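You operate a simulated robot arm through the tools that you are given. There is no shell and no other tool. Be economical: measure what you need, move in short steps, check, and stop when the job is done.

The job below is to be done with a simulated two-armed robot. You get a single attempt, and the scene is never put back.

## Task
On the desk side of the bed, fold the towel in half, so that its two long edges meet.

It is judged by the outcome, as a careful person would: the job done as asked, and still so three seconds after it is handed in. It fails if anything else is knocked over, pushed out of place, dropped, spilled or broken. Flat cloth is picked up by pressing the open fingertips on it (5 to 10 N) and closing them slowly along it; thin cloth reads only 2 to 8 mm in the jaws.

## Robot
Two 7-joint arms with two-finger parallel grippers on one trunk, on a base that drives. Base frame: it is fixed to the floor where the robot stands at the start and does not move with it; the origin is under the middle of the robot, x ahead of it, y to its left, z up. Readings come in mm, degrees, newtons and seconds.
The left shoulder is at the start at [70, 134, 1001], the right one opposite. Places, roughly: desk side of the bed [500, 200, 700]. Payload 1.57 kg a hand.
Tool frame (each hand has its own): the origin (TCP) lies between the finger pads and is the grasp point; the fingertips stand 30 mm ahead of it; z points along the fingers, y is the line along which they close. The gripper opens to 80 mm. The fingers are 17 mm wide and 12 mm thick; the gripper's body (40 by 82 mm) begins 80 mm behind the TCP.
Orientation is told as [roll, pitch, yaw] about the base's x, y, z axes, in that order, counted from this pose: with the fingers straight down and closing along the base's y, the tool's x points along the base's -x, its y along +y and its z along -z.

## Interface
- The arms move only by the tool send_rows. It takes "left_motion", "right_motion" or both (then of equal length, played together; a hand with none holds still); each is a list that holds one entry, the list of rows, each a list of 7 numbers: the shift along the tool's x, y, z in mm, then the turn, a rotation vector about the tool's x, y, z in degrees, then the gripper command, from -1 (shut) to 1 (fully open), values between in proportion. In form: [[[tx, ty, tz, wx, wy, wz, hand], ...]]. A call has 1 to 10 rows; each row shifts and turns the commanded pose from where the row before left it, along the tool's axes as they then stand. Each row takes 0.2 s and may step no farther than 50 mm and 8.6 degrees from the row before; otherwise, or with a gripper value out of range, the whole call is refused. Where a pose cannot be reached the arm comes as near as it can. A force on the tool above 40 N (or 10 N above the force at the start of the call, whichever is more), or a blocked arm, ends the call early, and 0.2 s more pass. Each finger travels about 153 mm/s and halts on what it meets, pressing with about 40 N; the grip force reading is that of the motor and also rises with nothing between the fingers. The clock runs only during rows and for 0.2 s after the last one: add rows that do not move to give the fingers time. It gives the time, the measured TCP pose, the force on the tool (base axes), the opening and the grip force at its end, in the units of the frame above (readings bear some noise), with the torque about the TCP (base axes, N m) and any sound that the robot's microphone picked up.
- Cameras (640 x 400 px; columns grow to the right, rows downward): "scene" is now at [125.3, 6.1, 1216.9]; the picture's right is [0.09, -1.00, 0.00], its down [-0.65, -0.06, -0.75] and it looks along [0.75, 0.07, -0.66] (base axes); focal length 260 px, centre (320, 200). "left" rides on the left gripper at [72, 7, -122] in its tool frame; the picture's right is [-0.09, 1.00, 0.00], its down [-0.84, -0.08, -0.54] and it looks along [-0.54, -0.05, 0.84] (tool axes); focal length 238 px, centre (320, 200). "right" rides on the right gripper at [72, -7, -122] in its tool frame; the picture's right is [0.09, 1.00, 0.00], its down [-0.84, 0.08, -0.54] and it looks along [-0.54, 0.05, 0.84] (tool axes); focal length 238 px, centre (320, 200). There is no depth. A picture from a camera that has moved, and an enlarged one, comes with that camera's place and axes in the base frame and with its lens. The place of the scene camera against the robot may be out by one fixed shift of up to 12 mm in any direction.
- capture(camera): a new picture of that camera. The clock stands still meanwhile.
- move_column(by): slides the trunk up (or, below 0, down) by that many mm; the arms and the scene camera ride with it, the base frame stays. It gives what a move gives, with no picture.
- drive_base(legs): drives the robot by 1 to 6 legs, each [ahead, left, turn to the left] in mm, mm and degrees, along the robot's own axes; the way and the turn of a leg run together, so that a leg with both is an arc; at most 1500 mm and 180 degrees a leg. The arms and the cameras ride along, it lands a little off, and it stops where it bumps. It gives what a move gives.
- head_to(pan, tilt): turns the head with the scene camera to pan (to the left, within 86 degrees either way) and tilt (down, from -29 to 69), counted from straight ahead of the robot. It gives what a move gives.
- enlarge(camera, box): a new picture of the part [left, top, right, bottom] of that camera's present view, enlarged. The clock stands still meanwhile.
- close_job(): hands the job in; it is judged then, once.

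Work in short steps. Places have to be worked out from the pictures, the camera data and where the tool is seen: move nearer, look again, correct. Check each grasp and each placing, and mend what went wrong. You have 120 turns and 92 pictures in all, those below and enlarged ones among them. Open the grippers and draw the arms clear of the work before you hand the job in, unless the task says otherwise; then end with one line.

The tools are called after ">>>" as a command line: name --argument value ..., lists and objects as JSON in quotes. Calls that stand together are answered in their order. send_rows: Moves the arms, as the interface text tells. Its arguments: {"type":"object","properties":{"left_motion":{"type":"array"},"right_motion":{"type":"array"}},"required":[]} The other tools are called the same way: move_column (by) slides the trunk up or down; drive_base (legs) drives the base; head_to (pan, tilt) turns the head that bears the scene camera; capture (camera) takes a picture; enlarge (camera, box) takes an enlarged picture of a part of a camera's view; close_job () hands the job in.

At the start:

```text
time: 0.0
left_eef_pos: [452.0, 286.7, 924.7]
left_ee_rot: [-0.1, 0.0, 0.0]
left_wrist_force: [0.7, -0.5, 0.1]
left_moment: [0.0, 0.02, -0.03]
left_finger_gap: 79.9
left_gripper_force: 0.0
right_eef_pos: [532.2, -82.1, 950.2]
right_ee_rot: [0.1, 0.0, 0.0]
right_wrist_force: [-0.2, 1.1, -0.1]
right_moment: [-0.03, 0.02, 0.0]
right_finger_gap: 80.1
right_gripper_force: 0.0
trunk travel left (down, up): [-575.0, 365.0]
robot x, y, heading: [4.7, -0.2, 0.1]
head pan, tilt: [5.0, 41.0]
```

scene: 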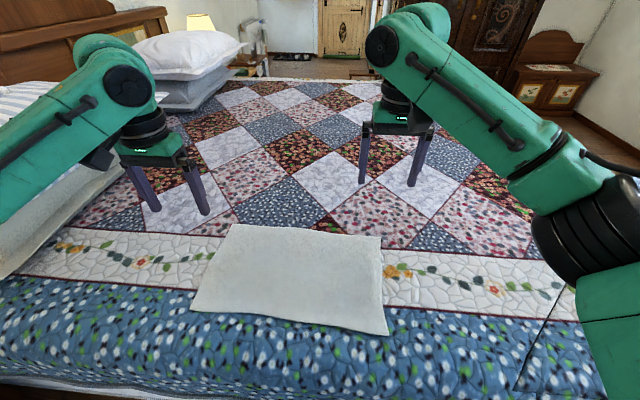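
right: 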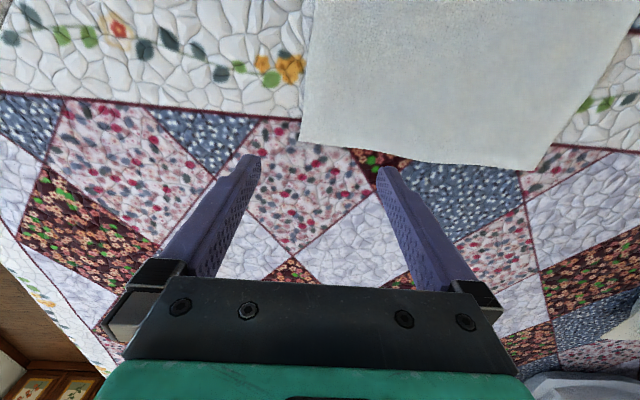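
left: 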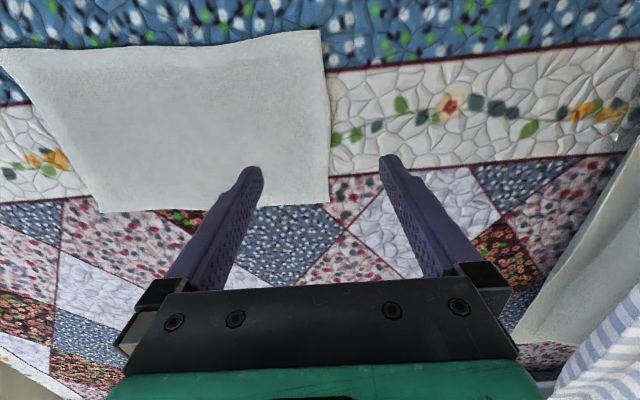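

The towel spans roughly x 350–600, y −110–290, with its long edges along y. I plan to bring the far edge back to the near edge. First I look down to see how much room there is between the base and the bed.

>>> head_to --pan 10 --tilt 66

>>> capture --camera "scene"

```text
time: 0.9
left_eef_pos: [452.1, 286.5, 923.3]
left_ee_rot: [0.0, 0.0, 0.0]
left_wrist_force: [0.5, 0.4, 0.2]
left_moment: [-0.01, 0.0, -0.02]
left_finger_gap: 80.0
left_gripper_force: 0.0
right_eef_pos: [533.4, -81.3, 950.4]
right_ee_rot: [0.0, 0.0, -0.1]
right_wrist_force: [-0.5, 0.2, 0.7]
right_moment: [0.02, 0.0, 0.0]
right_finger_gap: 80.1
right_gripper_force: 0.0
trunk travel left (down, up): [-575.0, 365.0]
robot x, y, heading: [-0.6, 1.3, 0.2]
head pan, tilt: [10.0, 66.0]
```

```text
88 pictures are left
camera scene: at [100.0, 9.1, 1185.1], right [0.17, -0.98, 0.0], down [-0.9, -0.16, -0.41], along [0.4, 0.07, -0.91], focal length 260 px, centre (320, 200)
```

scene: 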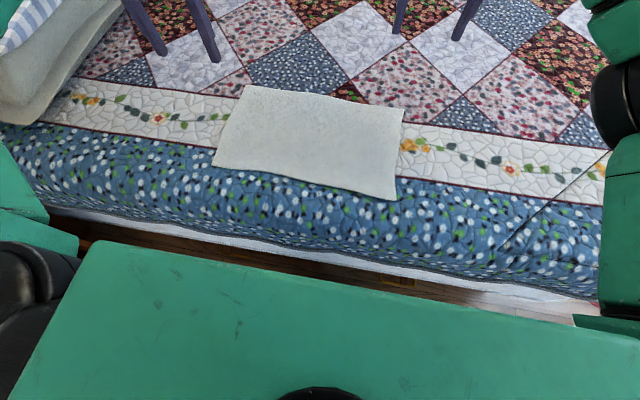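

The gap to the bed looks narrow but clear. I shift the robot left about 90 mm to centre it on the towel, and slightly ahead for reach.

>>> drive_base --legs '[[0, 90, 0], [30, 0, 0]]'

>>> head_to --pan 0 --tilt 50

>>> capture --camera "scene"

```text
time: 2.5
left_eef_pos: [480.6, 378.4, 925.6]
left_ee_rot: [-0.1, 0.0, -0.2]
left_wrist_force: [0.3, -0.4, 0.9]
left_moment: [-0.03, 0.01, -0.01]
left_finger_gap: 79.8
left_gripper_force: 0.1
right_eef_pos: [561.1, 10.3, 952.4]
right_ee_rot: [0.0, -0.2, -0.2]
right_wrist_force: [0.9, 0.6, 0.2]
right_moment: [0.01, 0.01, 0.0]
right_finger_gap: 80.0
right_gripper_force: 0.1
trunk travel left (down, up): [-575.0, 365.0]
robot x, y, heading: [32.8, 90.7, -0.1]
head pan, tilt: [10.0, 66.0]
```

```text
time: 3.2
left_eef_pos: [482.4, 378.7, 924.9]
left_ee_rot: [0.1, 0.0, -0.1]
left_wrist_force: [-0.4, -0.5, 0.2]
left_moment: [0.03, 0.01, 0.02]
left_finger_gap: 79.9
left_gripper_force: 0.0
right_eef_pos: [563.7, 10.0, 951.6]
right_ee_rot: [0.1, 0.0, -0.2]
right_wrist_force: [-0.4, 1.1, 0.4]
right_moment: [-0.02, 0.03, 0.07]
right_finger_gap: 80.0
right_gripper_force: 0.0
trunk travel left (down, up): [-575.0, 365.0]
robot x, y, heading: [31.0, 95.6, 0.1]
head pan, tilt: [0.0, 50.0]
```

```text
87 pictures are left
camera scene: at [148.2, 91.3, 1204.2], right [0.0, -1.0, 0.0], down [-0.77, 0.0, -0.64], along [0.64, 0.0, -0.77], focal length 260 px, centre (320, 200)
```

scene: 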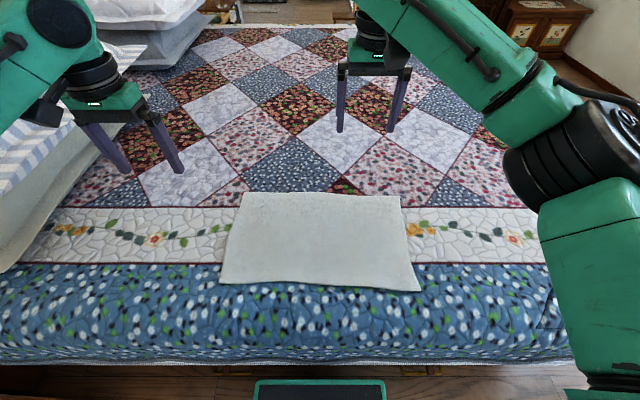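

The corners are now at about FL (587, 297), FR (583, −115), NR (336, −106) and NL (350, 290). I move both hands above the far corners, half-open.

>>> send_rows --left_motion '[[[-20.6, -23.8, 25, 0, 0, 0, 0], [-20.6, -23.8, 25, 0, 0, 0, 0], [-20.6, -23.8, 25, 0, 0, 0, 0], [-20.6, -23.8, 25, 0, 0, 0, 0], [-20.6, -23.8, 25, 0, 0, 0, 0], [0, 0, 0, 0, 0, 0, 0]]]' --right_motion '[[[-3.4, -18, 30.2, 0, 0, 0, 0], [-3.4, -18, 30.2, 0, 0, 0, 0], [-3.4, -18, 30.2, 0, 0, 0, 0], [-3.4, -18, 30.2, 0, 0, 0, 0], [-3.4, -18, 30.2, 0, 0, 0, 0], [0, 0, 0, 0, 0, 0, 0]]]'

>>> capture --camera "left"

>>> capture --camera "right"

>>> capture --camera "scene"

```text
time: 4.6
left_eef_pos: [585.6, 260.7, 800.0]
left_ee_rot: [0.0, -0.1, -0.1]
left_wrist_force: [0.5, 1.1, 0.4]
left_moment: [-0.03, 0.0, 0.01]
left_finger_gap: 40.3
left_gripper_force: 0.1
right_eef_pos: [580.2, -79.1, 801.9]
right_ee_rot: [0.0, -0.1, -0.1]
right_wrist_force: [0.0, 0.2, -0.1]
right_moment: [-0.05, 0.01, 0.0]
right_finger_gap: 39.7
right_gripper_force: 0.1
trunk travel left (down, up): [-575.0, 365.0]
robot x, y, heading: [29.3, 91.2, -0.1]
head pan, tilt: [0.0, 50.0]
```

```text
86 pictures are left
camera left: at [515.5, 266.3, 922.4], right [0.09, 1.0, 0.0], down [0.84, -0.08, 0.54], along [0.54, -0.05, -0.84], focal length 238 px, centre (320, 200)
```

left: 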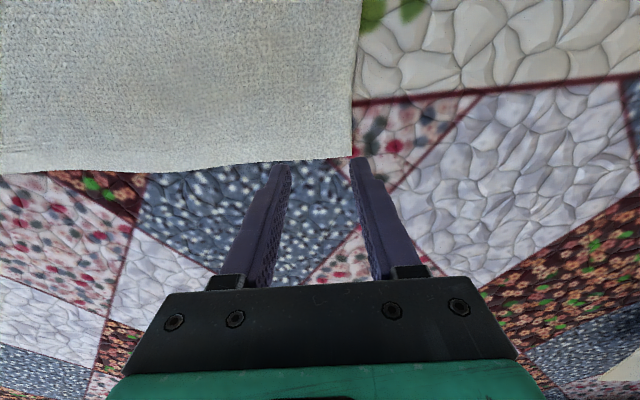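

```text
85 pictures are left
camera right: at [507.1, -86.6, 923.6], right [-0.09, 1.0, 0.0], down [0.84, 0.08, 0.54], along [0.54, 0.05, -0.84], focal length 238 px, centre (320, 200)
```

right: 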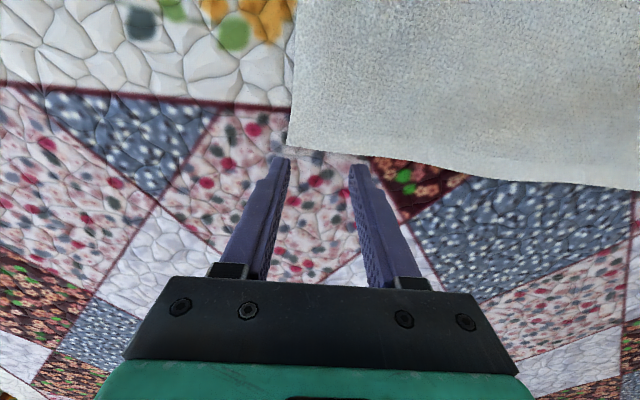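

```text
84 pictures are left
camera scene: at [147.5, 92.2, 1204.3], right [0.0, -1.0, 0.0], down [-0.77, 0.0, -0.64], along [0.64, 0.0, -0.77], focal length 260 px, centre (320, 200)
```

scene: 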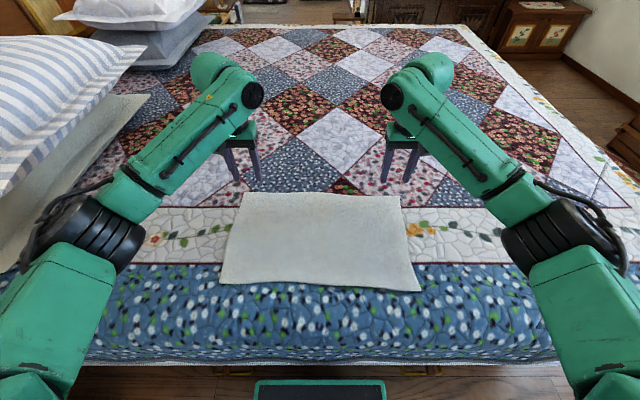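

The wrist views put the far edge at x≈607 at the left and ≈596 at the right. I align the fingers just inside the edge and descend so the tips are close above the cloth.

>>> send_rows --left_motion '[[[-4, 0, 18, 0, 0, 0, 0], [-4, 0, 18, 0, 0, 0, 0], [-4, 0, 18, 0, 0, 0, 0], [0, 0, 0, 0, 0, 0, 0]]]' --right_motion '[[[-2, 0, 18, 0, 0, 0, 0], [-2, 0, 18, 0, 0, 0, 0], [-2, 0, 18, 0, 0, 0, 0], [0, 0, 0, 0, 0, 0, 0]]]'

>>> capture --camera "left"

>>> capture --camera "right"

```text
time: 5.6
left_eef_pos: [598.4, 261.9, 745.6]
left_ee_rot: [0.0, 0.0, 0.0]
left_wrist_force: [-1.1, -0.1, -0.8]
left_moment: [-0.02, 0.0, 0.01]
left_finger_gap: 40.1
left_gripper_force: 0.0
right_eef_pos: [585.2, -79.1, 746.2]
right_ee_rot: [0.0, 0.0, -0.1]
right_wrist_force: [0.1, -0.1, 0.0]
right_moment: [0.04, -0.02, -0.02]
right_finger_gap: 40.0
right_gripper_force: 0.1
trunk travel left (down, up): [-575.0, 365.0]
robot x, y, heading: [28.3, 92.3, -0.2]
head pan, tilt: [0.0, 50.0]
```

```text
83 pictures are left
camera left: at [527.7, 266.5, 868.4], right [0.09, 1.0, 0.0], down [0.84, -0.08, 0.54], along [0.54, -0.05, -0.84], focal length 238 px, centre (320, 200)
```

left: 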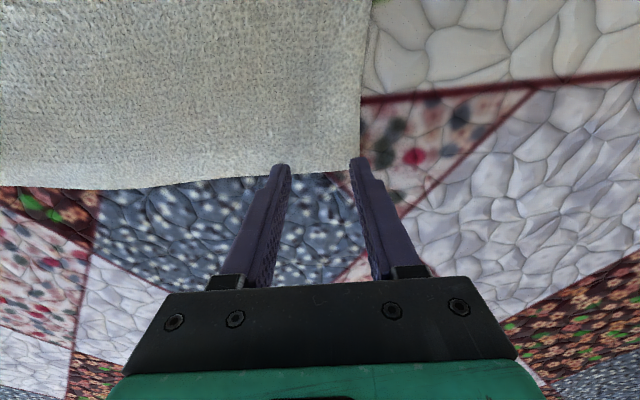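

```text
82 pictures are left
camera right: at [513.6, -86.6, 869.5], right [-0.09, 1.0, 0.0], down [0.84, 0.08, 0.54], along [0.54, 0.05, -0.84], focal length 238 px, centre (320, 200)
```

right: 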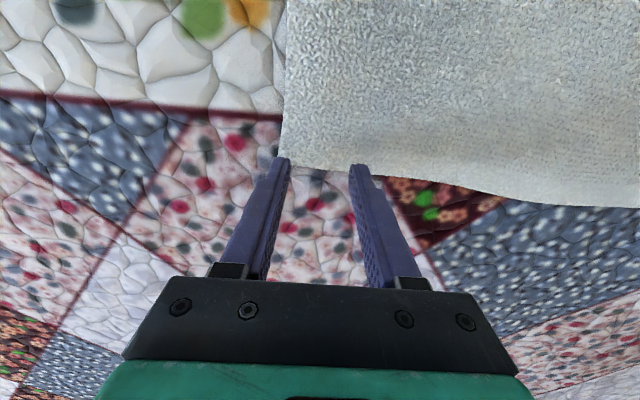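

The corners are at about (610, 290) and (592, −108). I shift both hands inward 8 mm so both fingers stay on the cloth, and start descending in small steps.

>>> send_rows --left_motion '[[[-1, -4, 3, 0, 0, 0, 0], [-1, -4, 3, 0, 0, 0, 0], [0, 0, 3, 0, 0, 0, 0], [0, 0, 0, 0, 0, 0, 0]]]' --right_motion '[[[-1, 4, 3, 0, 0, 0, 0], [-1, 4, 3, 0, 0, 0, 0], [0, 0, 3, 0, 0, 0, 0], [0, 0, 0, 0, 0, 0, 0]]]'

```text
time: 6.6
left_eef_pos: [599.1, 251.2, 735.9]
left_ee_rot: [0.0, 0.0, -0.1]
left_wrist_force: [-0.7, 0.5, 0.0]
left_moment: [-0.02, -0.01, 0.02]
left_finger_gap: 40.1
left_gripper_force: 0.0
right_eef_pos: [589.2, -71.4, 736.8]
right_ee_rot: [0.0, 0.0, 0.0]
right_wrist_force: [-0.1, 0.4, -0.1]
right_moment: [-0.01, 0.0, -0.01]
right_finger_gap: 40.0
right_gripper_force: 0.1
trunk travel left (down, up): [-575.0, 365.0]
robot x, y, heading: [31.9, 89.2, 0.0]
head pan, tilt: [0.0, 50.0]
```

No contact yet at 736, so I go down further in small steps.

>>> send_rows --left_motion '[[[0, 0, 3, 0, 0, 0, 0], [0, 0, 2, 0, 0, 0, 0], [0, 0, 0, 0, 0, 0, 0]]]' --right_motion '[[[0, 0, 3, 0, 0, 0, 0], [0, 0, 2, 0, 0, 0, 0], [0, 0, 0, 0, 0, 0, 0]]]'

>>> send_rows --left_motion '[[[0, 0, 2, 0, 0, 0, 0], [0, 0, 0, 0, 0, 0, 0]]]' --right_motion '[[[0, 0, 2, 0, 0, 0, 0], [0, 0, 0, 0, 0, 0, 0]]]'

>>> capture --camera "left"

```text
time: 7.4
left_eef_pos: [599.2, 252.0, 734.1]
left_ee_rot: [0.0, -0.3, -0.1]
left_wrist_force: [3.7, 2.6, 9.7]
left_moment: [0.1, -0.08, -0.01]
left_finger_gap: 40.1
left_gripper_force: 0.0
right_eef_pos: [587.5, -72.2, 733.4]
right_ee_rot: [0.0, -0.2, 0.0]
right_wrist_force: [4.0, 1.2, 6.8]
right_moment: [0.03, -0.06, -0.01]
right_finger_gap: 39.8
right_gripper_force: 0.0
trunk travel left (down, up): [-575.0, 365.0]
robot x, y, heading: [29.4, 93.9, -0.2]
head pan, tilt: [0.0, 50.0]
```

```text
time: 8.0
left_eef_pos: [599.0, 251.6, 733.1]
left_ee_rot: [0.0, -0.4, 0.0]
left_wrist_force: [10.2, 4.1, 21.9]
left_moment: [0.22, -0.24, -0.07]
left_finger_gap: 40.0
left_gripper_force: 0.1
right_eef_pos: [588.1, -71.7, 733.8]
right_ee_rot: [0.0, -0.4, -0.1]
right_wrist_force: [9.3, -0.5, 17.5]
right_moment: [0.1, -0.2, -0.03]
right_finger_gap: 39.6
right_gripper_force: 0.0
trunk travel left (down, up): [-575.0, 365.0]
robot x, y, heading: [30.2, 90.9, -0.2]
head pan, tilt: [0.0, 50.0]
```

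```text
81 pictures are left
camera left: at [527.9, 257.7, 855.2], right [0.09, 1.0, 0.0], down [0.83, -0.08, 0.55], along [0.55, -0.05, -0.84], focal length 238 px, centre (320, 200)
```

left: 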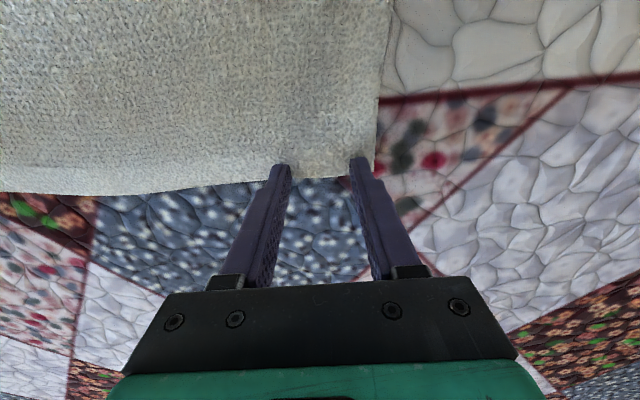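

The tips are on the cloth just inside the edge, with the surface at z≈704. I back off 1.5 mm to about 8 N and close slowly.

>>> send_rows --left_motion '[[[0, 0, -1.8, 0, 0, 0, 0], [0, 0, 0, 0, 0, 0, -0.07], [0, 0, 0, 0, 0, 0, -0.14], [0, 0, 0, 0, 0, 0, -0.21], [0, 0, 0, 0, 0, 0, -0.28], [0, 0, 0, 0, 0, 0, -0.35], [0, 0, 0, 0, 0, 0, -0.42], [0, 0, 0, 0, 0, 0, -0.49]]]' --right_motion '[[[0, 0, -1.5, 0, 0, 0, 0], [0, 0, 0, 0, 0, 0, -0.07], [0, 0, 0, 0, 0, 0, -0.14], [0, 0, 0, 0, 0, 0, -0.21], [0, 0, 0, 0, 0, 0, -0.28], [0, 0, 0, 0, 0, 0, -0.35], [0, 0, 0, 0, 0, 0, -0.42], [0, 0, 0, 0, 0, 0, -0.49]]]'

>>> capture --camera "left"

>>> capture --camera "right"

```text
time: 9.8
left_eef_pos: [596.4, 251.0, 732.3]
left_ee_rot: [0.0, -0.1, 0.0]
left_wrist_force: [-1.0, -1.4, 11.8]
left_moment: [-0.02, 0.05, -0.03]
left_finger_gap: 21.2
left_gripper_force: 0.6
right_eef_pos: [585.5, -72.3, 733.0]
right_ee_rot: [0.0, -0.3, -0.1]
right_wrist_force: [-0.4, 2.9, 10.8]
right_moment: [0.08, 0.07, -0.02]
right_finger_gap: 19.8
right_gripper_force: 0.0
trunk travel left (down, up): [-575.0, 365.0]
robot x, y, heading: [27.1, 88.0, -0.2]
head pan, tilt: [0.0, 50.0]
```

```text
80 pictures are left
camera left: at [526.1, 257.2, 855.9], right [0.09, 1.0, 0.0], down [0.84, -0.08, 0.54], along [0.54, -0.05, -0.84], focal length 238 px, centre (320, 200)
```

left: 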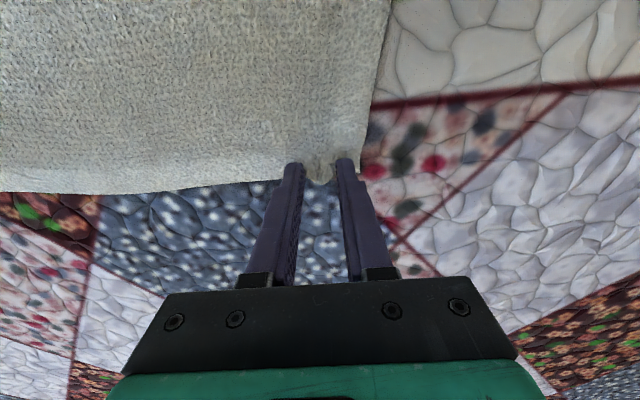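

```text
79 pictures are left
camera right: at [512.4, -79.6, 854.9], right [-0.09, 1.0, 0.0], down [0.84, 0.08, 0.54], along [0.54, 0.05, -0.84], focal length 238 px, centre (320, 200)
```

right: 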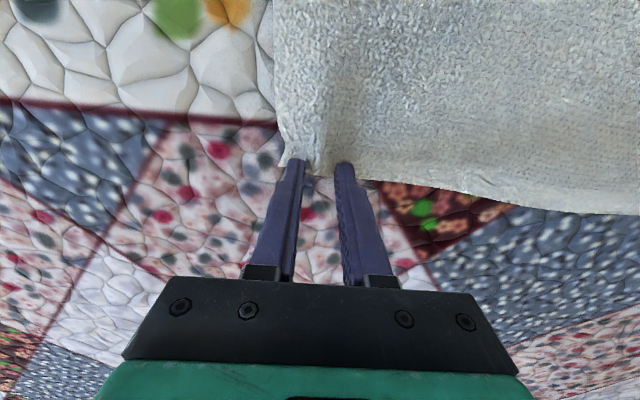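

The ridges are forming at both corners under about 11 N. I keep closing to shut.

>>> send_rows --left_motion '[[[0, 0, 0, 0, 0, 0, -0.56], [0, 0, 0, 0, 0, 0, -0.63], [0, 0, 0, 0, 0, 0, -0.7], [0, 0, 0, 0, 0, 0, -0.77], [0, 0, 0, 0, 0, 0, -0.84], [0, 0, 0, 0, 0, 0, -0.92], [0, 0, 0, 0, 0, 0, -1], [0, 0, 0, 0, 0, 0, -1], [0, 0, 0, 0, 0, 0, -1]]]' --right_motion '[[[0, 0, 0, 0, 0, 0, -0.56], [0, 0, 0, 0, 0, 0, -0.63], [0, 0, 0, 0, 0, 0, -0.7], [0, 0, 0, 0, 0, 0, -0.77], [0, 0, 0, 0, 0, 0, -0.84], [0, 0, 0, 0, 0, 0, -0.92], [0, 0, 0, 0, 0, 0, -1], [0, 0, 0, 0, 0, 0, -1], [0, 0, 0, 0, 0, 0, -1]]]'

>>> send_rows --left_motion '[[[0, 0, -10, 0, 0, 0, -1], [0, 0, -10, 0, 0, 0, -1], [0, 0, -10, 0, 0, 0, -1], [0, 0, 0, 0, 0, 0, -1]]]' --right_motion '[[[0, 0, -10, 0, 0, 0, -1], [0, 0, -10, 0, 0, 0, -1], [0, 0, -10, 0, 0, 0, -1], [0, 0, 0, 0, 0, 0, -1]]]'

>>> capture --camera "left"

>>> capture --camera "right"

```text
time: 11.8
left_eef_pos: [596.9, 250.2, 732.8]
left_ee_rot: [-0.1, -0.1, -0.2]
left_wrist_force: [0.1, -17.7, 10.1]
left_moment: [-0.52, 0.06, 0.15]
left_finger_gap: 5.1
left_gripper_force: 25.5
right_eef_pos: [585.8, -71.4, 734.1]
right_ee_rot: [0.1, -0.2, 0.0]
right_wrist_force: [0.6, 18.4, 10.3]
right_moment: [0.54, 0.02, -0.06]
right_finger_gap: 4.3
right_gripper_force: 25.1
trunk travel left (down, up): [-575.0, 365.0]
robot x, y, heading: [34.1, 93.2, -0.0]
head pan, tilt: [0.0, 50.0]
```

```text
time: 12.8
left_eef_pos: [599.4, 249.8, 762.5]
left_ee_rot: [-0.1, 0.0, -0.1]
left_wrist_force: [-1.0, -17.1, -0.8]
left_moment: [-0.53, 0.0, 0.16]
left_finger_gap: 5.5
left_gripper_force: 25.3
right_eef_pos: [587.7, -72.6, 760.5]
right_ee_rot: [0.0, 0.0, 0.0]
right_wrist_force: [-0.6, 17.0, 0.5]
right_moment: [0.53, 0.0, -0.11]
right_finger_gap: 4.0
right_gripper_force: 25.2
trunk travel left (down, up): [-575.0, 365.0]
robot x, y, heading: [30.5, 92.9, -0.0]
head pan, tilt: [0.0, 50.0]
```

```text
78 pictures are left
camera left: at [529.3, 256.5, 885.1], right [0.09, 1.0, 0.0], down [0.84, -0.08, 0.54], along [0.54, -0.05, -0.84], focal length 238 px, centre (320, 200)
```

left: 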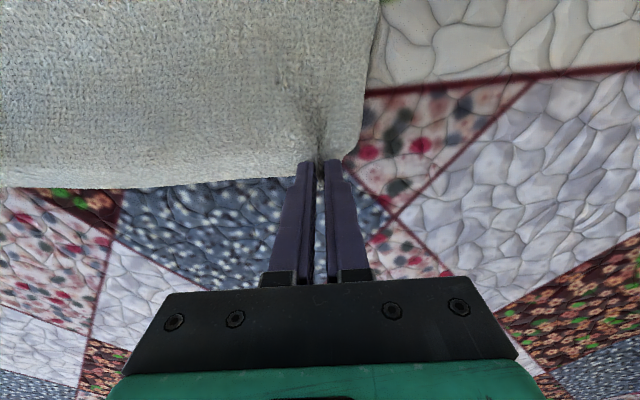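

```text
77 pictures are left
camera right: at [515.5, -79.3, 882.3], right [-0.09, 1.0, 0.0], down [0.84, 0.08, 0.54], along [0.54, 0.05, -0.84], focal length 238 px, centre (320, 200)
```

right: 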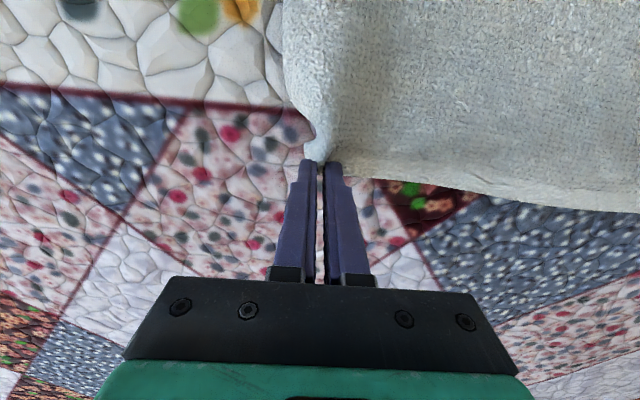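

Both grips hold cloth (5.5 and 4 mm). The sideways ±17 N suggests the cloth is taut between the hands, so I bring them about 8 mm closer each while carrying the edge up and back toward the apex of the fold.

>>> send_rows --left_motion '[[[9, -2, -15, 0, 0, 0, -1], [10, -2, -14, 0, 0, 0, -1], [12, -2, -12, 0, 0, 0, -1], [13, -2, -11, 0, 0, 0, -1], [16, 0, -8, 0, 0, 0, -1], [17, 0, -7, 0, 0, 0, -1], [18, 0, -3, 0, 0, 0, -1], [18, 0, -2, 0, 0, 0, -1], [0, 0, 0, 0, 0, 0, -1]]]' --right_motion '[[[9, 2, -15, 0, 0, 0, -1], [10, 2, -14, 0, 0, 0, -1], [12, 2, -12, 0, 0, 0, -1], [13, 2, -11, 0, 0, 0, -1], [16, 0, -8, 0, 0, 0, -1], [17, 0, -7, 0, 0, 0, -1], [18, 0, -3, 0, 0, 0, -1], [18, 0, -2, 0, 0, 0, -1], [0, 0, 0, 0, 0, 0, -1]]]'

>>> capture --camera "scene"

>>> capture --camera "left"

>>> capture --camera "right"

```text
time: 14.8
left_eef_pos: [486.4, 243.1, 833.7]
left_ee_rot: [0.0, 0.0, -0.2]
left_wrist_force: [0.1, -2.4, -1.1]
left_moment: [-0.05, 0.03, 0.04]
left_finger_gap: 4.8
left_gripper_force: 25.0
right_eef_pos: [475.1, -63.2, 833.7]
right_ee_rot: [0.1, 0.1, -0.1]
right_wrist_force: [-0.2, 2.7, 0.3]
right_moment: [0.03, -0.04, -0.01]
right_finger_gap: 3.7
right_gripper_force: 24.3
trunk travel left (down, up): [-575.0, 365.0]
robot x, y, heading: [27.0, 95.0, -0.2]
head pan, tilt: [0.0, 50.0]
```

```text
76 pictures are left
camera scene: at [149.0, 91.1, 1204.1], right [0.0, -1.0, 0.0], down [-0.77, 0.0, -0.64], along [0.64, 0.0, -0.77], focal length 260 px, centre (320, 200)
```

scene: 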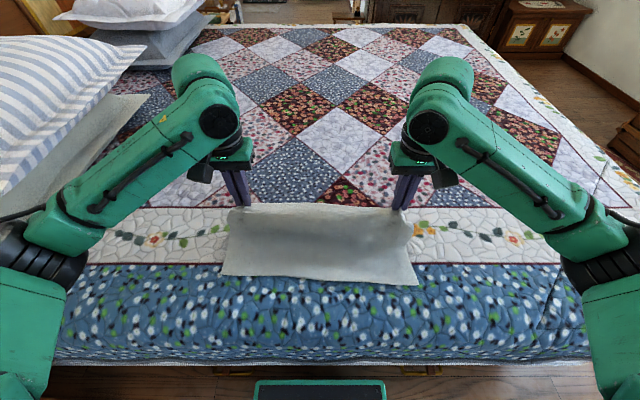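

```text
75 pictures are left
camera left: at [416.6, 249.8, 955.7], right [0.09, 1.0, 0.0], down [0.84, -0.08, 0.54], along [0.54, -0.05, -0.84], focal length 238 px, centre (320, 200)
```

left: 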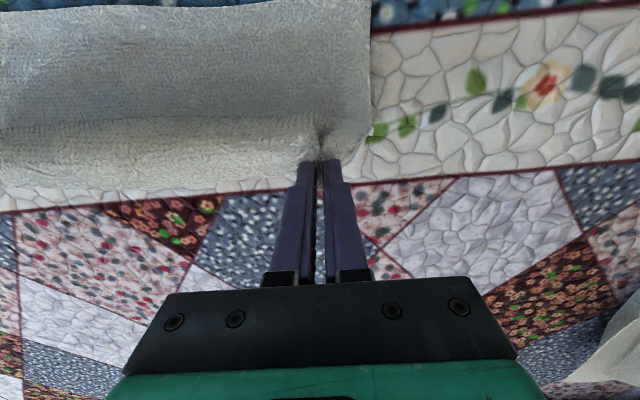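

```text
74 pictures are left
camera right: at [403.1, -70.4, 955.4], right [-0.09, 1.0, 0.0], down [0.84, 0.08, 0.54], along [0.54, 0.05, -0.84], focal length 238 px, centre (320, 200)
```

right: 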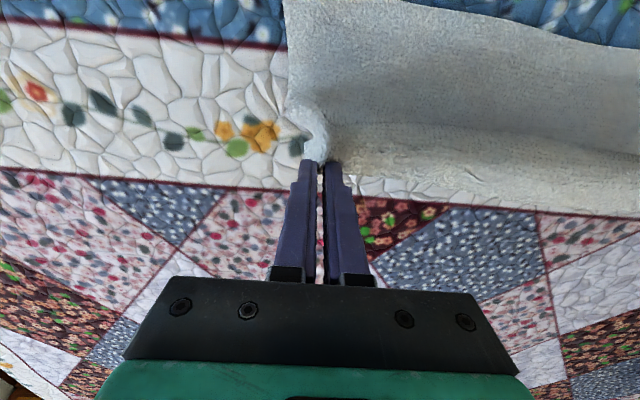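

The fold is going well and the hands are balanced. The near edge seems to have crept to x≈381 (left) and 363 (right). I carry the edge over and down, tilting the fingers forward gradually.

>>> send_rows --left_motion '[[[21.5, 0, 1.8, 0, -5, 0, -1], [21.3, 0, 3.6, 0, -5, 0, -1], [20.6, 0, 5.5, 0, -5, 0, -1], [19.8, 0, 7.4, 0, -5, 0, -1], [18.7, 0, 9.2, 0, -5, 0, -1], [0, 0, 0, 0, 0, 0, -1]]]' --right_motion '[[[22.9, 0, 1.8, 0, -5, 0, -1], [22.6, 0, 3.6, 0, -5, 0, -1], [21.8, 0, 5.4, 0, -5, 0, -1], [20.9, 0, 7.2, 0, -5, 0, -1], [19.6, 0, 9, 0, -5, 0, -1], [0, 0, 0, 0, 0, 0, -1]]]'

>>> capture --camera "scene"

>>> capture --camera "left"

>>> capture --camera "right"

```text
time: 16.2
left_eef_pos: [426.9, 236.5, 782.9]
left_ee_rot: [-0.1, -24.9, 0.0]
left_wrist_force: [-0.1, -0.4, -0.1]
left_moment: [0.01, -0.01, 0.01]
left_finger_gap: 4.7
left_gripper_force: 24.8
left hand out of reach, approached as far as the arm can: row 4, 5
right_eef_pos: [432.1, -36.1, 807.6]
right_ee_rot: [-0.2, -21.4, 1.5]
right_wrist_force: [-0.2, 0.3, -1.0]
right_moment: [0.02, 0.03, -0.04]
right_finger_gap: 4.0
right_gripper_force: 24.5
right hand out of reach, approached as far as the arm can: row 3, 4, 5
trunk travel left (down, up): [-575.0, 365.0]
robot x, y, heading: [34.7, 93.3, -0.1]
head pan, tilt: [0.0, 50.0]
```

```text
73 pictures are left
camera scene: at [149.2, 91.6, 1204.1], right [0.0, -1.0, 0.0], down [-0.77, 0.0, -0.64], along [0.64, 0.0, -0.77], focal length 260 px, centre (320, 200)
```

scene: 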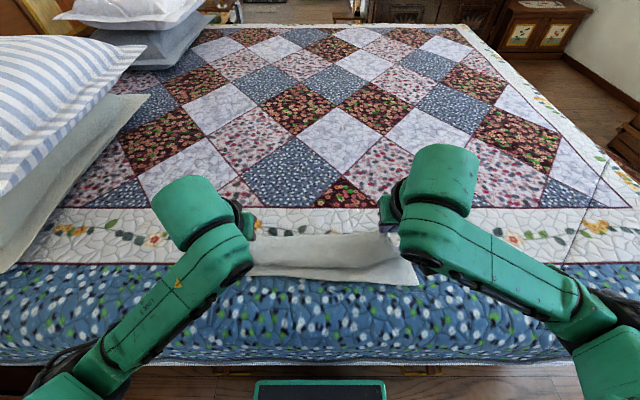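

```text
72 pictures are left
camera left: at [311.6, 242.1, 863.3], right [0.08, 1.0, 0.04], down [0.53, -0.08, 0.84], along [0.84, -0.05, -0.53], focal length 238 px, centre (320, 200)
```

left: 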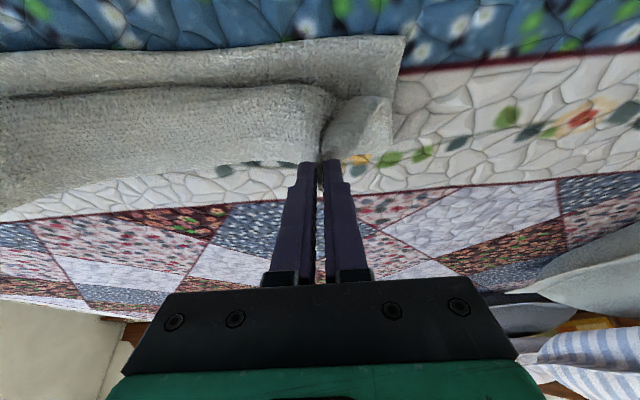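

```text
71 pictures are left
camera right: at [319.8, -46.8, 895.5], right [-0.11, 0.99, -0.04], down [0.58, 0.09, 0.81], along [0.81, 0.07, -0.59], focal length 238 px, centre (320, 200)
```

right: 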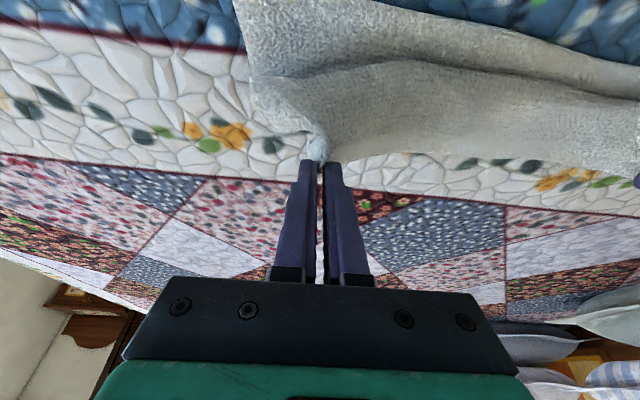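

The tilt near the robot runs out of reach. I ease the hands forward and reduce the tilt, then I'll back the base up instead, which gives both hands more room.

>>> send_rows --left_motion '[[[-9, 0, 4.2, 0, 3, 0, -1], [-9, 0, 4.2, 0, 3, 0, -1], [-9, 0, 4, 0, 3, 0, -1], [-9, 0, 4, 0, 3, 0, -1], [0, 0, 0, 0, 0, 0, -1]]]' --right_motion '[[[-9, 0, 4.2, 0, 3, 0, -1], [-9, 0, 4.2, 0, 3, 0, -1], [-9, 0, 4, 0, 3, 0, -1], [-9, 0, 4, 0, 3, 0, -1], [0, 0, 0, 0, 0, 0, -1]]]'

```text
time: 17.4
left_eef_pos: [464.5, 235.7, 781.2]
left_ee_rot: [0.0, -13.0, 0.0]
left_wrist_force: [-0.1, 0.3, 0.1]
left_moment: [0.0, -0.01, 0.03]
left_finger_gap: 4.7
left_gripper_force: 24.6
right_eef_pos: [470.3, -37.6, 803.7]
right_ee_rot: [-0.1, -9.3, 1.4]
right_wrist_force: [0.3, 0.1, -0.7]
right_moment: [0.02, -0.03, -0.01]
right_finger_gap: 3.7
right_gripper_force: 24.4
trunk travel left (down, up): [-575.0, 365.0]
robot x, y, heading: [29.7, 91.8, -0.1]
head pan, tilt: [0.0, 50.0]
```

Control resumed from the reached pose. I correct the y drift, move the hands forward 40 mm, and then back the base up 110 mm with the cloth held slack.

>>> send_rows --left_motion '[[[-9.75, 1.8, 2.25, 0, 0, 0, -1], [-9.75, 1.8, 2.25, 0, 0, 0, -1], [-9.75, 1.8, 2.25, 0, 0, 0, -1], [-9.75, 1.8, 2.25, 0, 0, 0, -1], [0, 0, 0, 0, 0, 0, -1]]]' --right_motion '[[[-9.8, -6.5, 1.6, 0, 0, 0.35, -1], [-9.8, -6.5, 1.6, 0, 0, 0.35, -1], [-9.8, -6.5, 1.6, 0, 0, 0.35, -1], [-9.8, -6.5, 1.6, 0, 0, 0.35, -1], [0, 0, 0, 0, 0, 0, -1]]]'

>>> drive_base --legs '[[-110, 0, 0]]'

>>> capture --camera "scene"

>>> capture --camera "left"

>>> capture --camera "right"

```text
time: 18.6
left_eef_pos: [506.0, 241.1, 781.1]
left_ee_rot: [0.0, -13.0, -0.1]
left_wrist_force: [0.4, -1.7, 0.5]
left_moment: [-0.03, 0.0, 0.03]
left_finger_gap: 4.5
left_gripper_force: 24.9
right_eef_pos: [509.7, -63.0, 802.5]
right_ee_rot: [0.2, -9.4, -0.1]
right_wrist_force: [0.4, 2.1, -0.3]
right_moment: [0.1, -0.04, 0.0]
right_finger_gap: 3.7
right_gripper_force: 24.2
trunk travel left (down, up): [-575.0, 365.0]
robot x, y, heading: [30.3, 93.4, 0.2]
head pan, tilt: [0.0, 50.0]
```

```text
time: 19.8
left_eef_pos: [397.0, 242.7, 780.9]
left_ee_rot: [0.0, -13.0, -0.1]
left_wrist_force: [0.9, -2.6, 1.3]
left_moment: [-0.08, -0.01, 0.02]
left_finger_gap: 4.8
left_gripper_force: 25.1
right_eef_pos: [399.5, -64.0, 802.3]
right_ee_rot: [0.2, -9.3, -0.2]
right_wrist_force: [0.1, 2.8, -1.0]
right_moment: [0.07, 0.0, 0.01]
right_finger_gap: 3.7
right_gripper_force: 24.6
trunk travel left (down, up): [-575.0, 365.0]
robot x, y, heading: [-81.0, 93.7, -0.1]
head pan, tilt: [0.0, 50.0]
```

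```text
70 pictures are left
camera scene: at [38.0, 91.2, 1204.3], right [0.0, -1.0, 0.0], down [-0.77, 0.0, -0.64], along [0.64, 0.0, -0.77], focal length 260 px, centre (320, 200)
```

scene: 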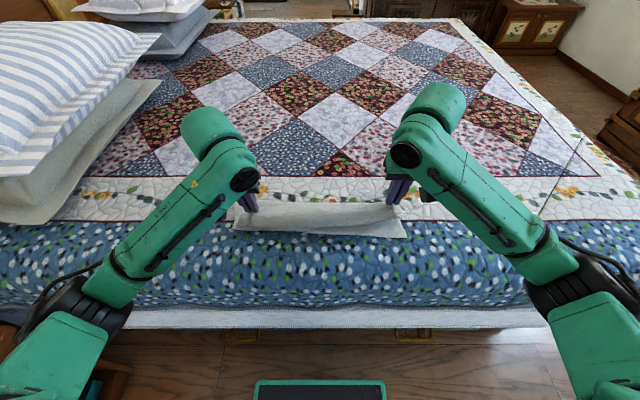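

```text
69 pictures are left
camera left: at [299.9, 248.3, 883.8], right [0.09, 1.0, 0.02], down [0.69, -0.08, 0.72], along [0.72, -0.05, -0.7], focal length 238 px, centre (320, 200)
```

left: 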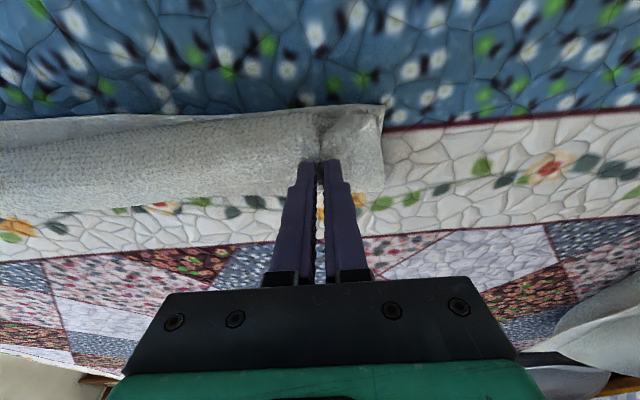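

```text
68 pictures are left
camera right: at [308.6, -71.3, 911.2], right [-0.09, 1.0, -0.01], down [0.74, 0.07, 0.67], along [0.67, 0.05, -0.74], focal length 238 px, centre (320, 200)
```

right: 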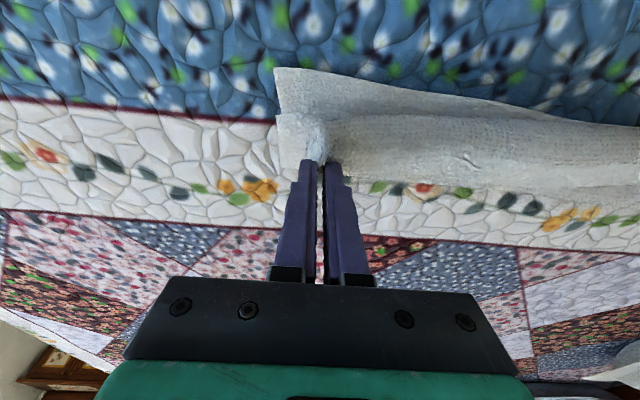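

The near edge is at x≈385 (left) and ≈360 (right). I lower both grips toward it with the tips ending about 5 mm above the bed, tilting to 30°.

>>> send_rows --left_motion '[[[9.6, 0, 6, 0, -4.25, 0, -1], [9, 0, 8.7, 0, -4.25, 0, -1], [8.5, 0, 10.6, 0, -4.25, 0, -1], [7.9, 0, 11.7, 0, -4.25, 0, -1], [0, 0, 0, 0, 0, 0, -1]]]' --right_motion '[[[17.7, 0, 9.2, 0, -5.15, 0, -1], [16.6, 0, 12.2, 0, -5.15, 0, -1], [14.9, 0, 14.9, 0, -5.15, 0, -1], [12.5, 0, 16.2, 0, -5.15, 0, -1], [0, 0, 0, 0, 0, 0, -1]]]'

>>> capture --camera "scene"

>>> capture --camera "left"

>>> capture --camera "right"

```text
time: 21.0
left_eef_pos: [375.9, 241.7, 738.5]
left_ee_rot: [0.0, -30.6, -0.1]
left_wrist_force: [6.6, -1.7, 17.2]
left_moment: [-0.05, -0.31, 0.04]
left_finger_gap: 4.6
left_gripper_force: 25.0
right_eef_pos: [357.2, -63.0, 737.5]
right_ee_rot: [0.2, -30.4, -0.3]
right_wrist_force: [2.8, 1.5, 9.3]
right_moment: [0.02, -0.18, 0.0]
right_finger_gap: 3.7
right_gripper_force: 24.5
trunk travel left (down, up): [-575.0, 365.0]
robot x, y, heading: [-77.3, 92.3, 0.3]
head pan, tilt: [0.0, 50.0]
```

```text
67 pictures are left
camera scene: at [36.2, 90.8, 1205.0], right [0.0, -1.0, 0.0], down [-0.76, 0.0, -0.64], along [0.64, 0.0, -0.76], focal length 260 px, centre (320, 200)
```

scene: 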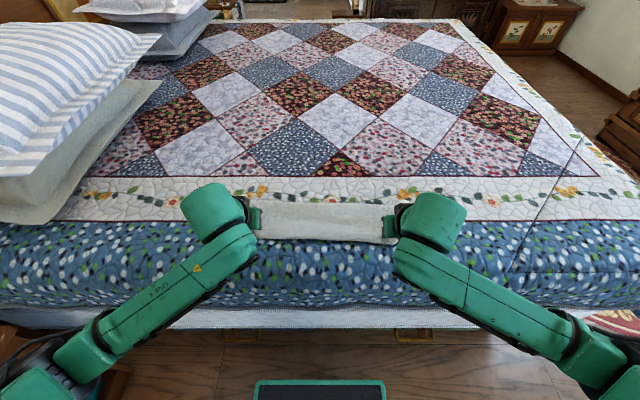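

```text
66 pictures are left
camera left: at [253.0, 248.3, 806.8], right [0.08, 1.0, 0.05], down [0.44, -0.08, 0.89], along [0.89, -0.05, -0.45], focal length 238 px, centre (320, 200)
```

left: 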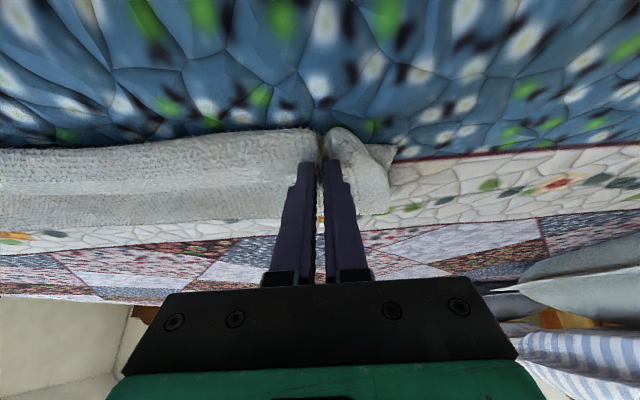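

```text
65 pictures are left
camera right: at [232.4, -69.8, 807.3], right [-0.08, 1.0, -0.04], down [0.45, 0.07, 0.89], along [0.89, 0.05, -0.45], focal length 238 px, centre (320, 200)
```

right: 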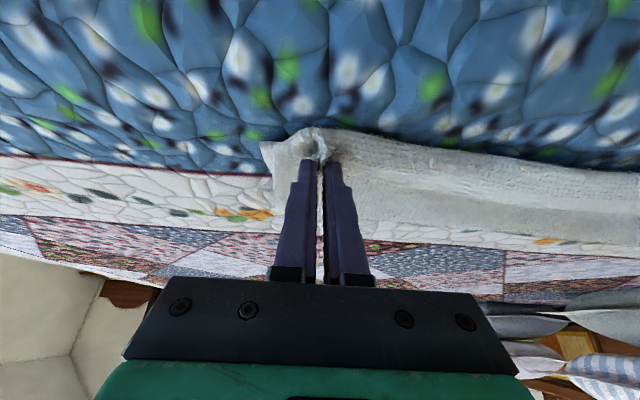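

Both tips are touching down at the near edge, and the top edge seems to meet the bottom one. I ease the pressure and open slowly, which also spreads the gathers.

>>> send_rows --left_motion '[[[0, 0, -2, 0, 0, 0, -1], [0, 0, 0, 0, 0, 0, -0.85], [0, 0, 0, 0, 0, 0, -0.7], [0, 0, 0, 0, 0, 0, -0.55], [0, 0, 0, 0, 0, 0, -0.4], [0, 0, 0, 0, 0, 0, -0.3], [0, 0, -3, 0, 0, 0, -0.3], [0, 0, 0, 0, 0, 0, -0.3]]]' --right_motion '[[[0, 0, -1, 0, 0, 0, -1], [0, 0, 0, 0, 0, 0, -0.85], [0, 0, 0, 0, 0, 0, -0.7], [0, 0, 0, 0, 0, 0, -0.55], [0, 0, 0, 0, 0, 0, -0.4], [0, 0, 0, 0, 0, 0, -0.3], [0, 0, -3, 0, 0, 0, -0.3], [0, 0, 0, 0, 0, 0, -0.3]]]'

>>> send_rows --left_motion '[[[0, 0, -10, 0, 0, 0, -0.3], [0, 0, -20, 0, 0, 0, -0.3], [0, 0, -30, 0, 0, 0, -0.3], [-5, 0, -30, 0, 0, 0, -0.3], [-20, 0, -20, 0, 4, 0, -0.3], [-20, 0, -20, 0, 4, 0, -0.3], [0, 0, 0, 0, 0, 0, -0.3]]]' --right_motion '[[[0, 0, -10, 0, 0, 0, -0.3], [0, 0, -20, 0, 0, 0, -0.3], [0, 0, -30, 0, 0, 0, -0.3], [-5, 0, -30, 0, 0, 0, -0.3], [-20, 0, -20, 0, 4, 0, -0.3], [-20, 0, -20, 0, 4, 0, -0.3], [0, 0, 0, 0, 0, 0, -0.3]]]'

>>> capture --camera "scene"

>>> capture --camera "left"

>>> capture --camera "right"

```text
time: 22.8
left_eef_pos: [372.2, 240.9, 737.7]
left_ee_rot: [0.1, -29.9, -0.2]
left_wrist_force: [-2.0, 0.0, 6.2]
left_moment: [-0.02, 0.01, 0.01]
left_finger_gap: 23.1
left_gripper_force: 0.0
right_eef_pos: [354.6, -63.3, 739.6]
right_ee_rot: [0.1, -29.9, -0.2]
right_wrist_force: [-0.9, 0.9, 2.5]
right_moment: [-0.04, -0.01, 0.02]
right_finger_gap: 26.9
right_gripper_force: 0.0
trunk travel left (down, up): [-575.0, 365.0]
robot x, y, heading: [-79.9, 91.5, -0.4]
head pan, tilt: [0.0, 50.0]
```

```text
time: 24.4
left_eef_pos: [353.5, 239.5, 869.7]
left_ee_rot: [0.1, -22.0, -0.1]
left_wrist_force: [-0.1, -0.4, -0.5]
left_moment: [-0.02, -0.02, 0.01]
left_finger_gap: 28.0
left_gripper_force: 0.0
left hand out of reach, approached as far as the arm can: row 4
right_eef_pos: [351.1, -61.7, 863.9]
right_ee_rot: [0.1, -21.8, -0.2]
right_wrist_force: [0.3, 0.3, 1.6]
right_moment: [-0.03, 0.0, -0.01]
right_finger_gap: 27.4
right_gripper_force: 0.1
right hand out of reach, approached as far as the arm can: row 4
trunk travel left (down, up): [-575.0, 365.0]
robot x, y, heading: [-79.4, 94.4, -0.3]
head pan, tilt: [0.0, 50.0]
```

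```text
64 pictures are left
camera scene: at [38.2, 91.2, 1204.3], right [0.0, -1.0, 0.0], down [-0.77, 0.0, -0.64], along [0.64, 0.0, -0.77], focal length 260 px, centre (320, 200)
```

scene: 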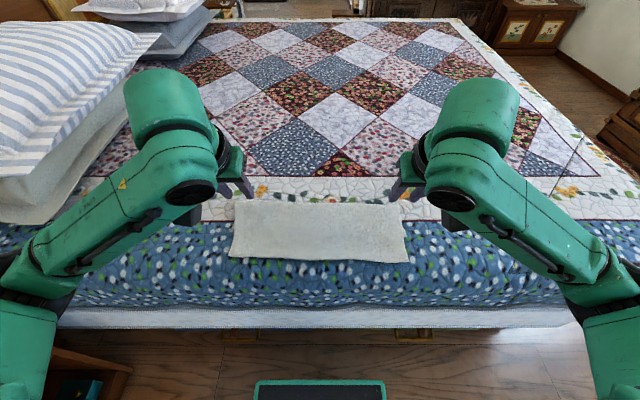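

```text
63 pictures are left
camera left: at [243.5, 246.0, 957.5], right [0.09, 1.0, 0.03], down [0.57, -0.08, 0.82], along [0.81, -0.05, -0.58], focal length 238 px, centre (320, 200)
```

left: 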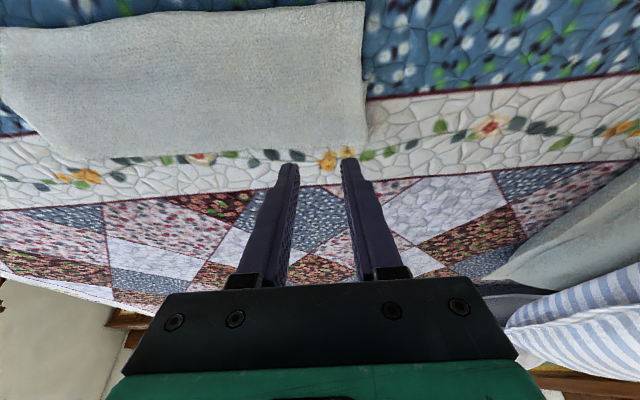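

```text
62 pictures are left
camera right: at [237.9, -68.5, 950.0], right [-0.08, 1.0, -0.03], down [0.57, 0.07, 0.82], along [0.81, 0.05, -0.58], focal length 238 px, centre (320, 200)
```

right: 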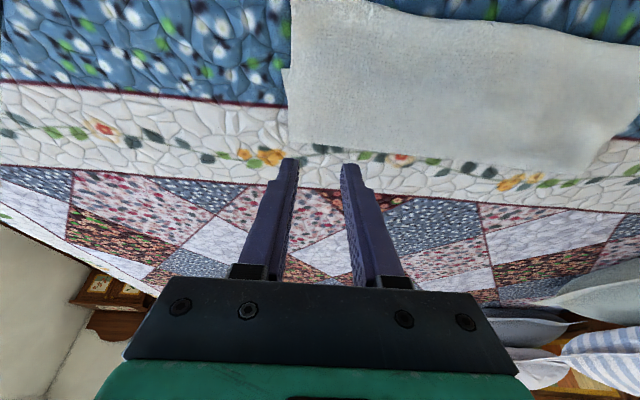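

The towel is folded and lying flat. I zoom in on the near edges to check they meet.

>>> enlarge --camera "scene" --box '[210, 185, 430, 280]'

>>> enlarge --camera "left" --box '[0, 0, 400, 180]'

>>> enlarge --camera "right" --box '[260, 0, 640, 180]'

```text
2.91 times, centred on (320, 232) of scene
camera zoom: at [38.2, 91.2, 1204.3], right [0.0, -1.0, 0.0], down [-0.77, 0.0, -0.64], along [0.64, 0.0, -0.77], focal length 756 px, centre (320, 106)
```

zoom: 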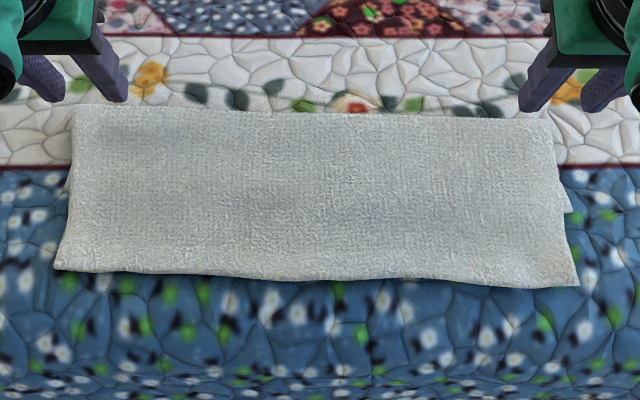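

```text
1.60 times, centred on (200, 90) of left
camera zoom: at [243.5, 246.0, 957.5], right [0.09, 1.0, 0.03], down [0.57, -0.08, 0.82], along [0.81, -0.05, -0.58], focal length 381 px, centre (512, 376)
```

zoom: 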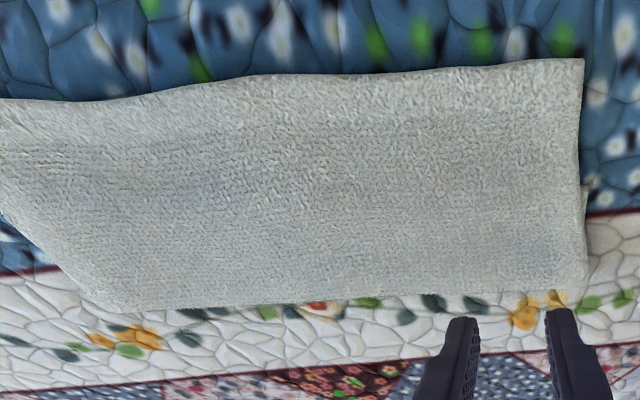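

```text
1.68 times, centred on (450, 90) of right
camera zoom: at [237.9, -68.5, 950.0], right [-0.08, 1.0, -0.03], down [0.57, 0.07, 0.82], along [0.81, 0.05, -0.58], focal length 401 px, centre (101, 385)
```

zoom: 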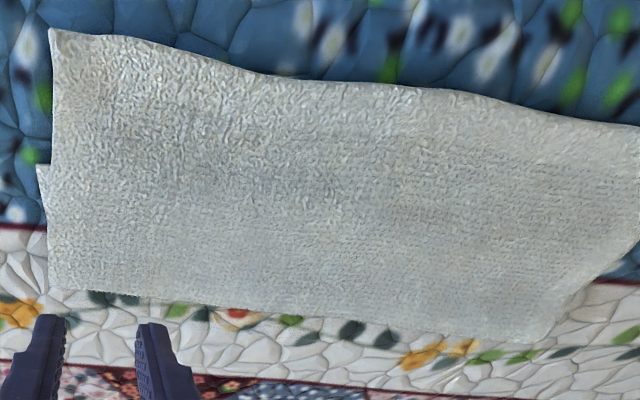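

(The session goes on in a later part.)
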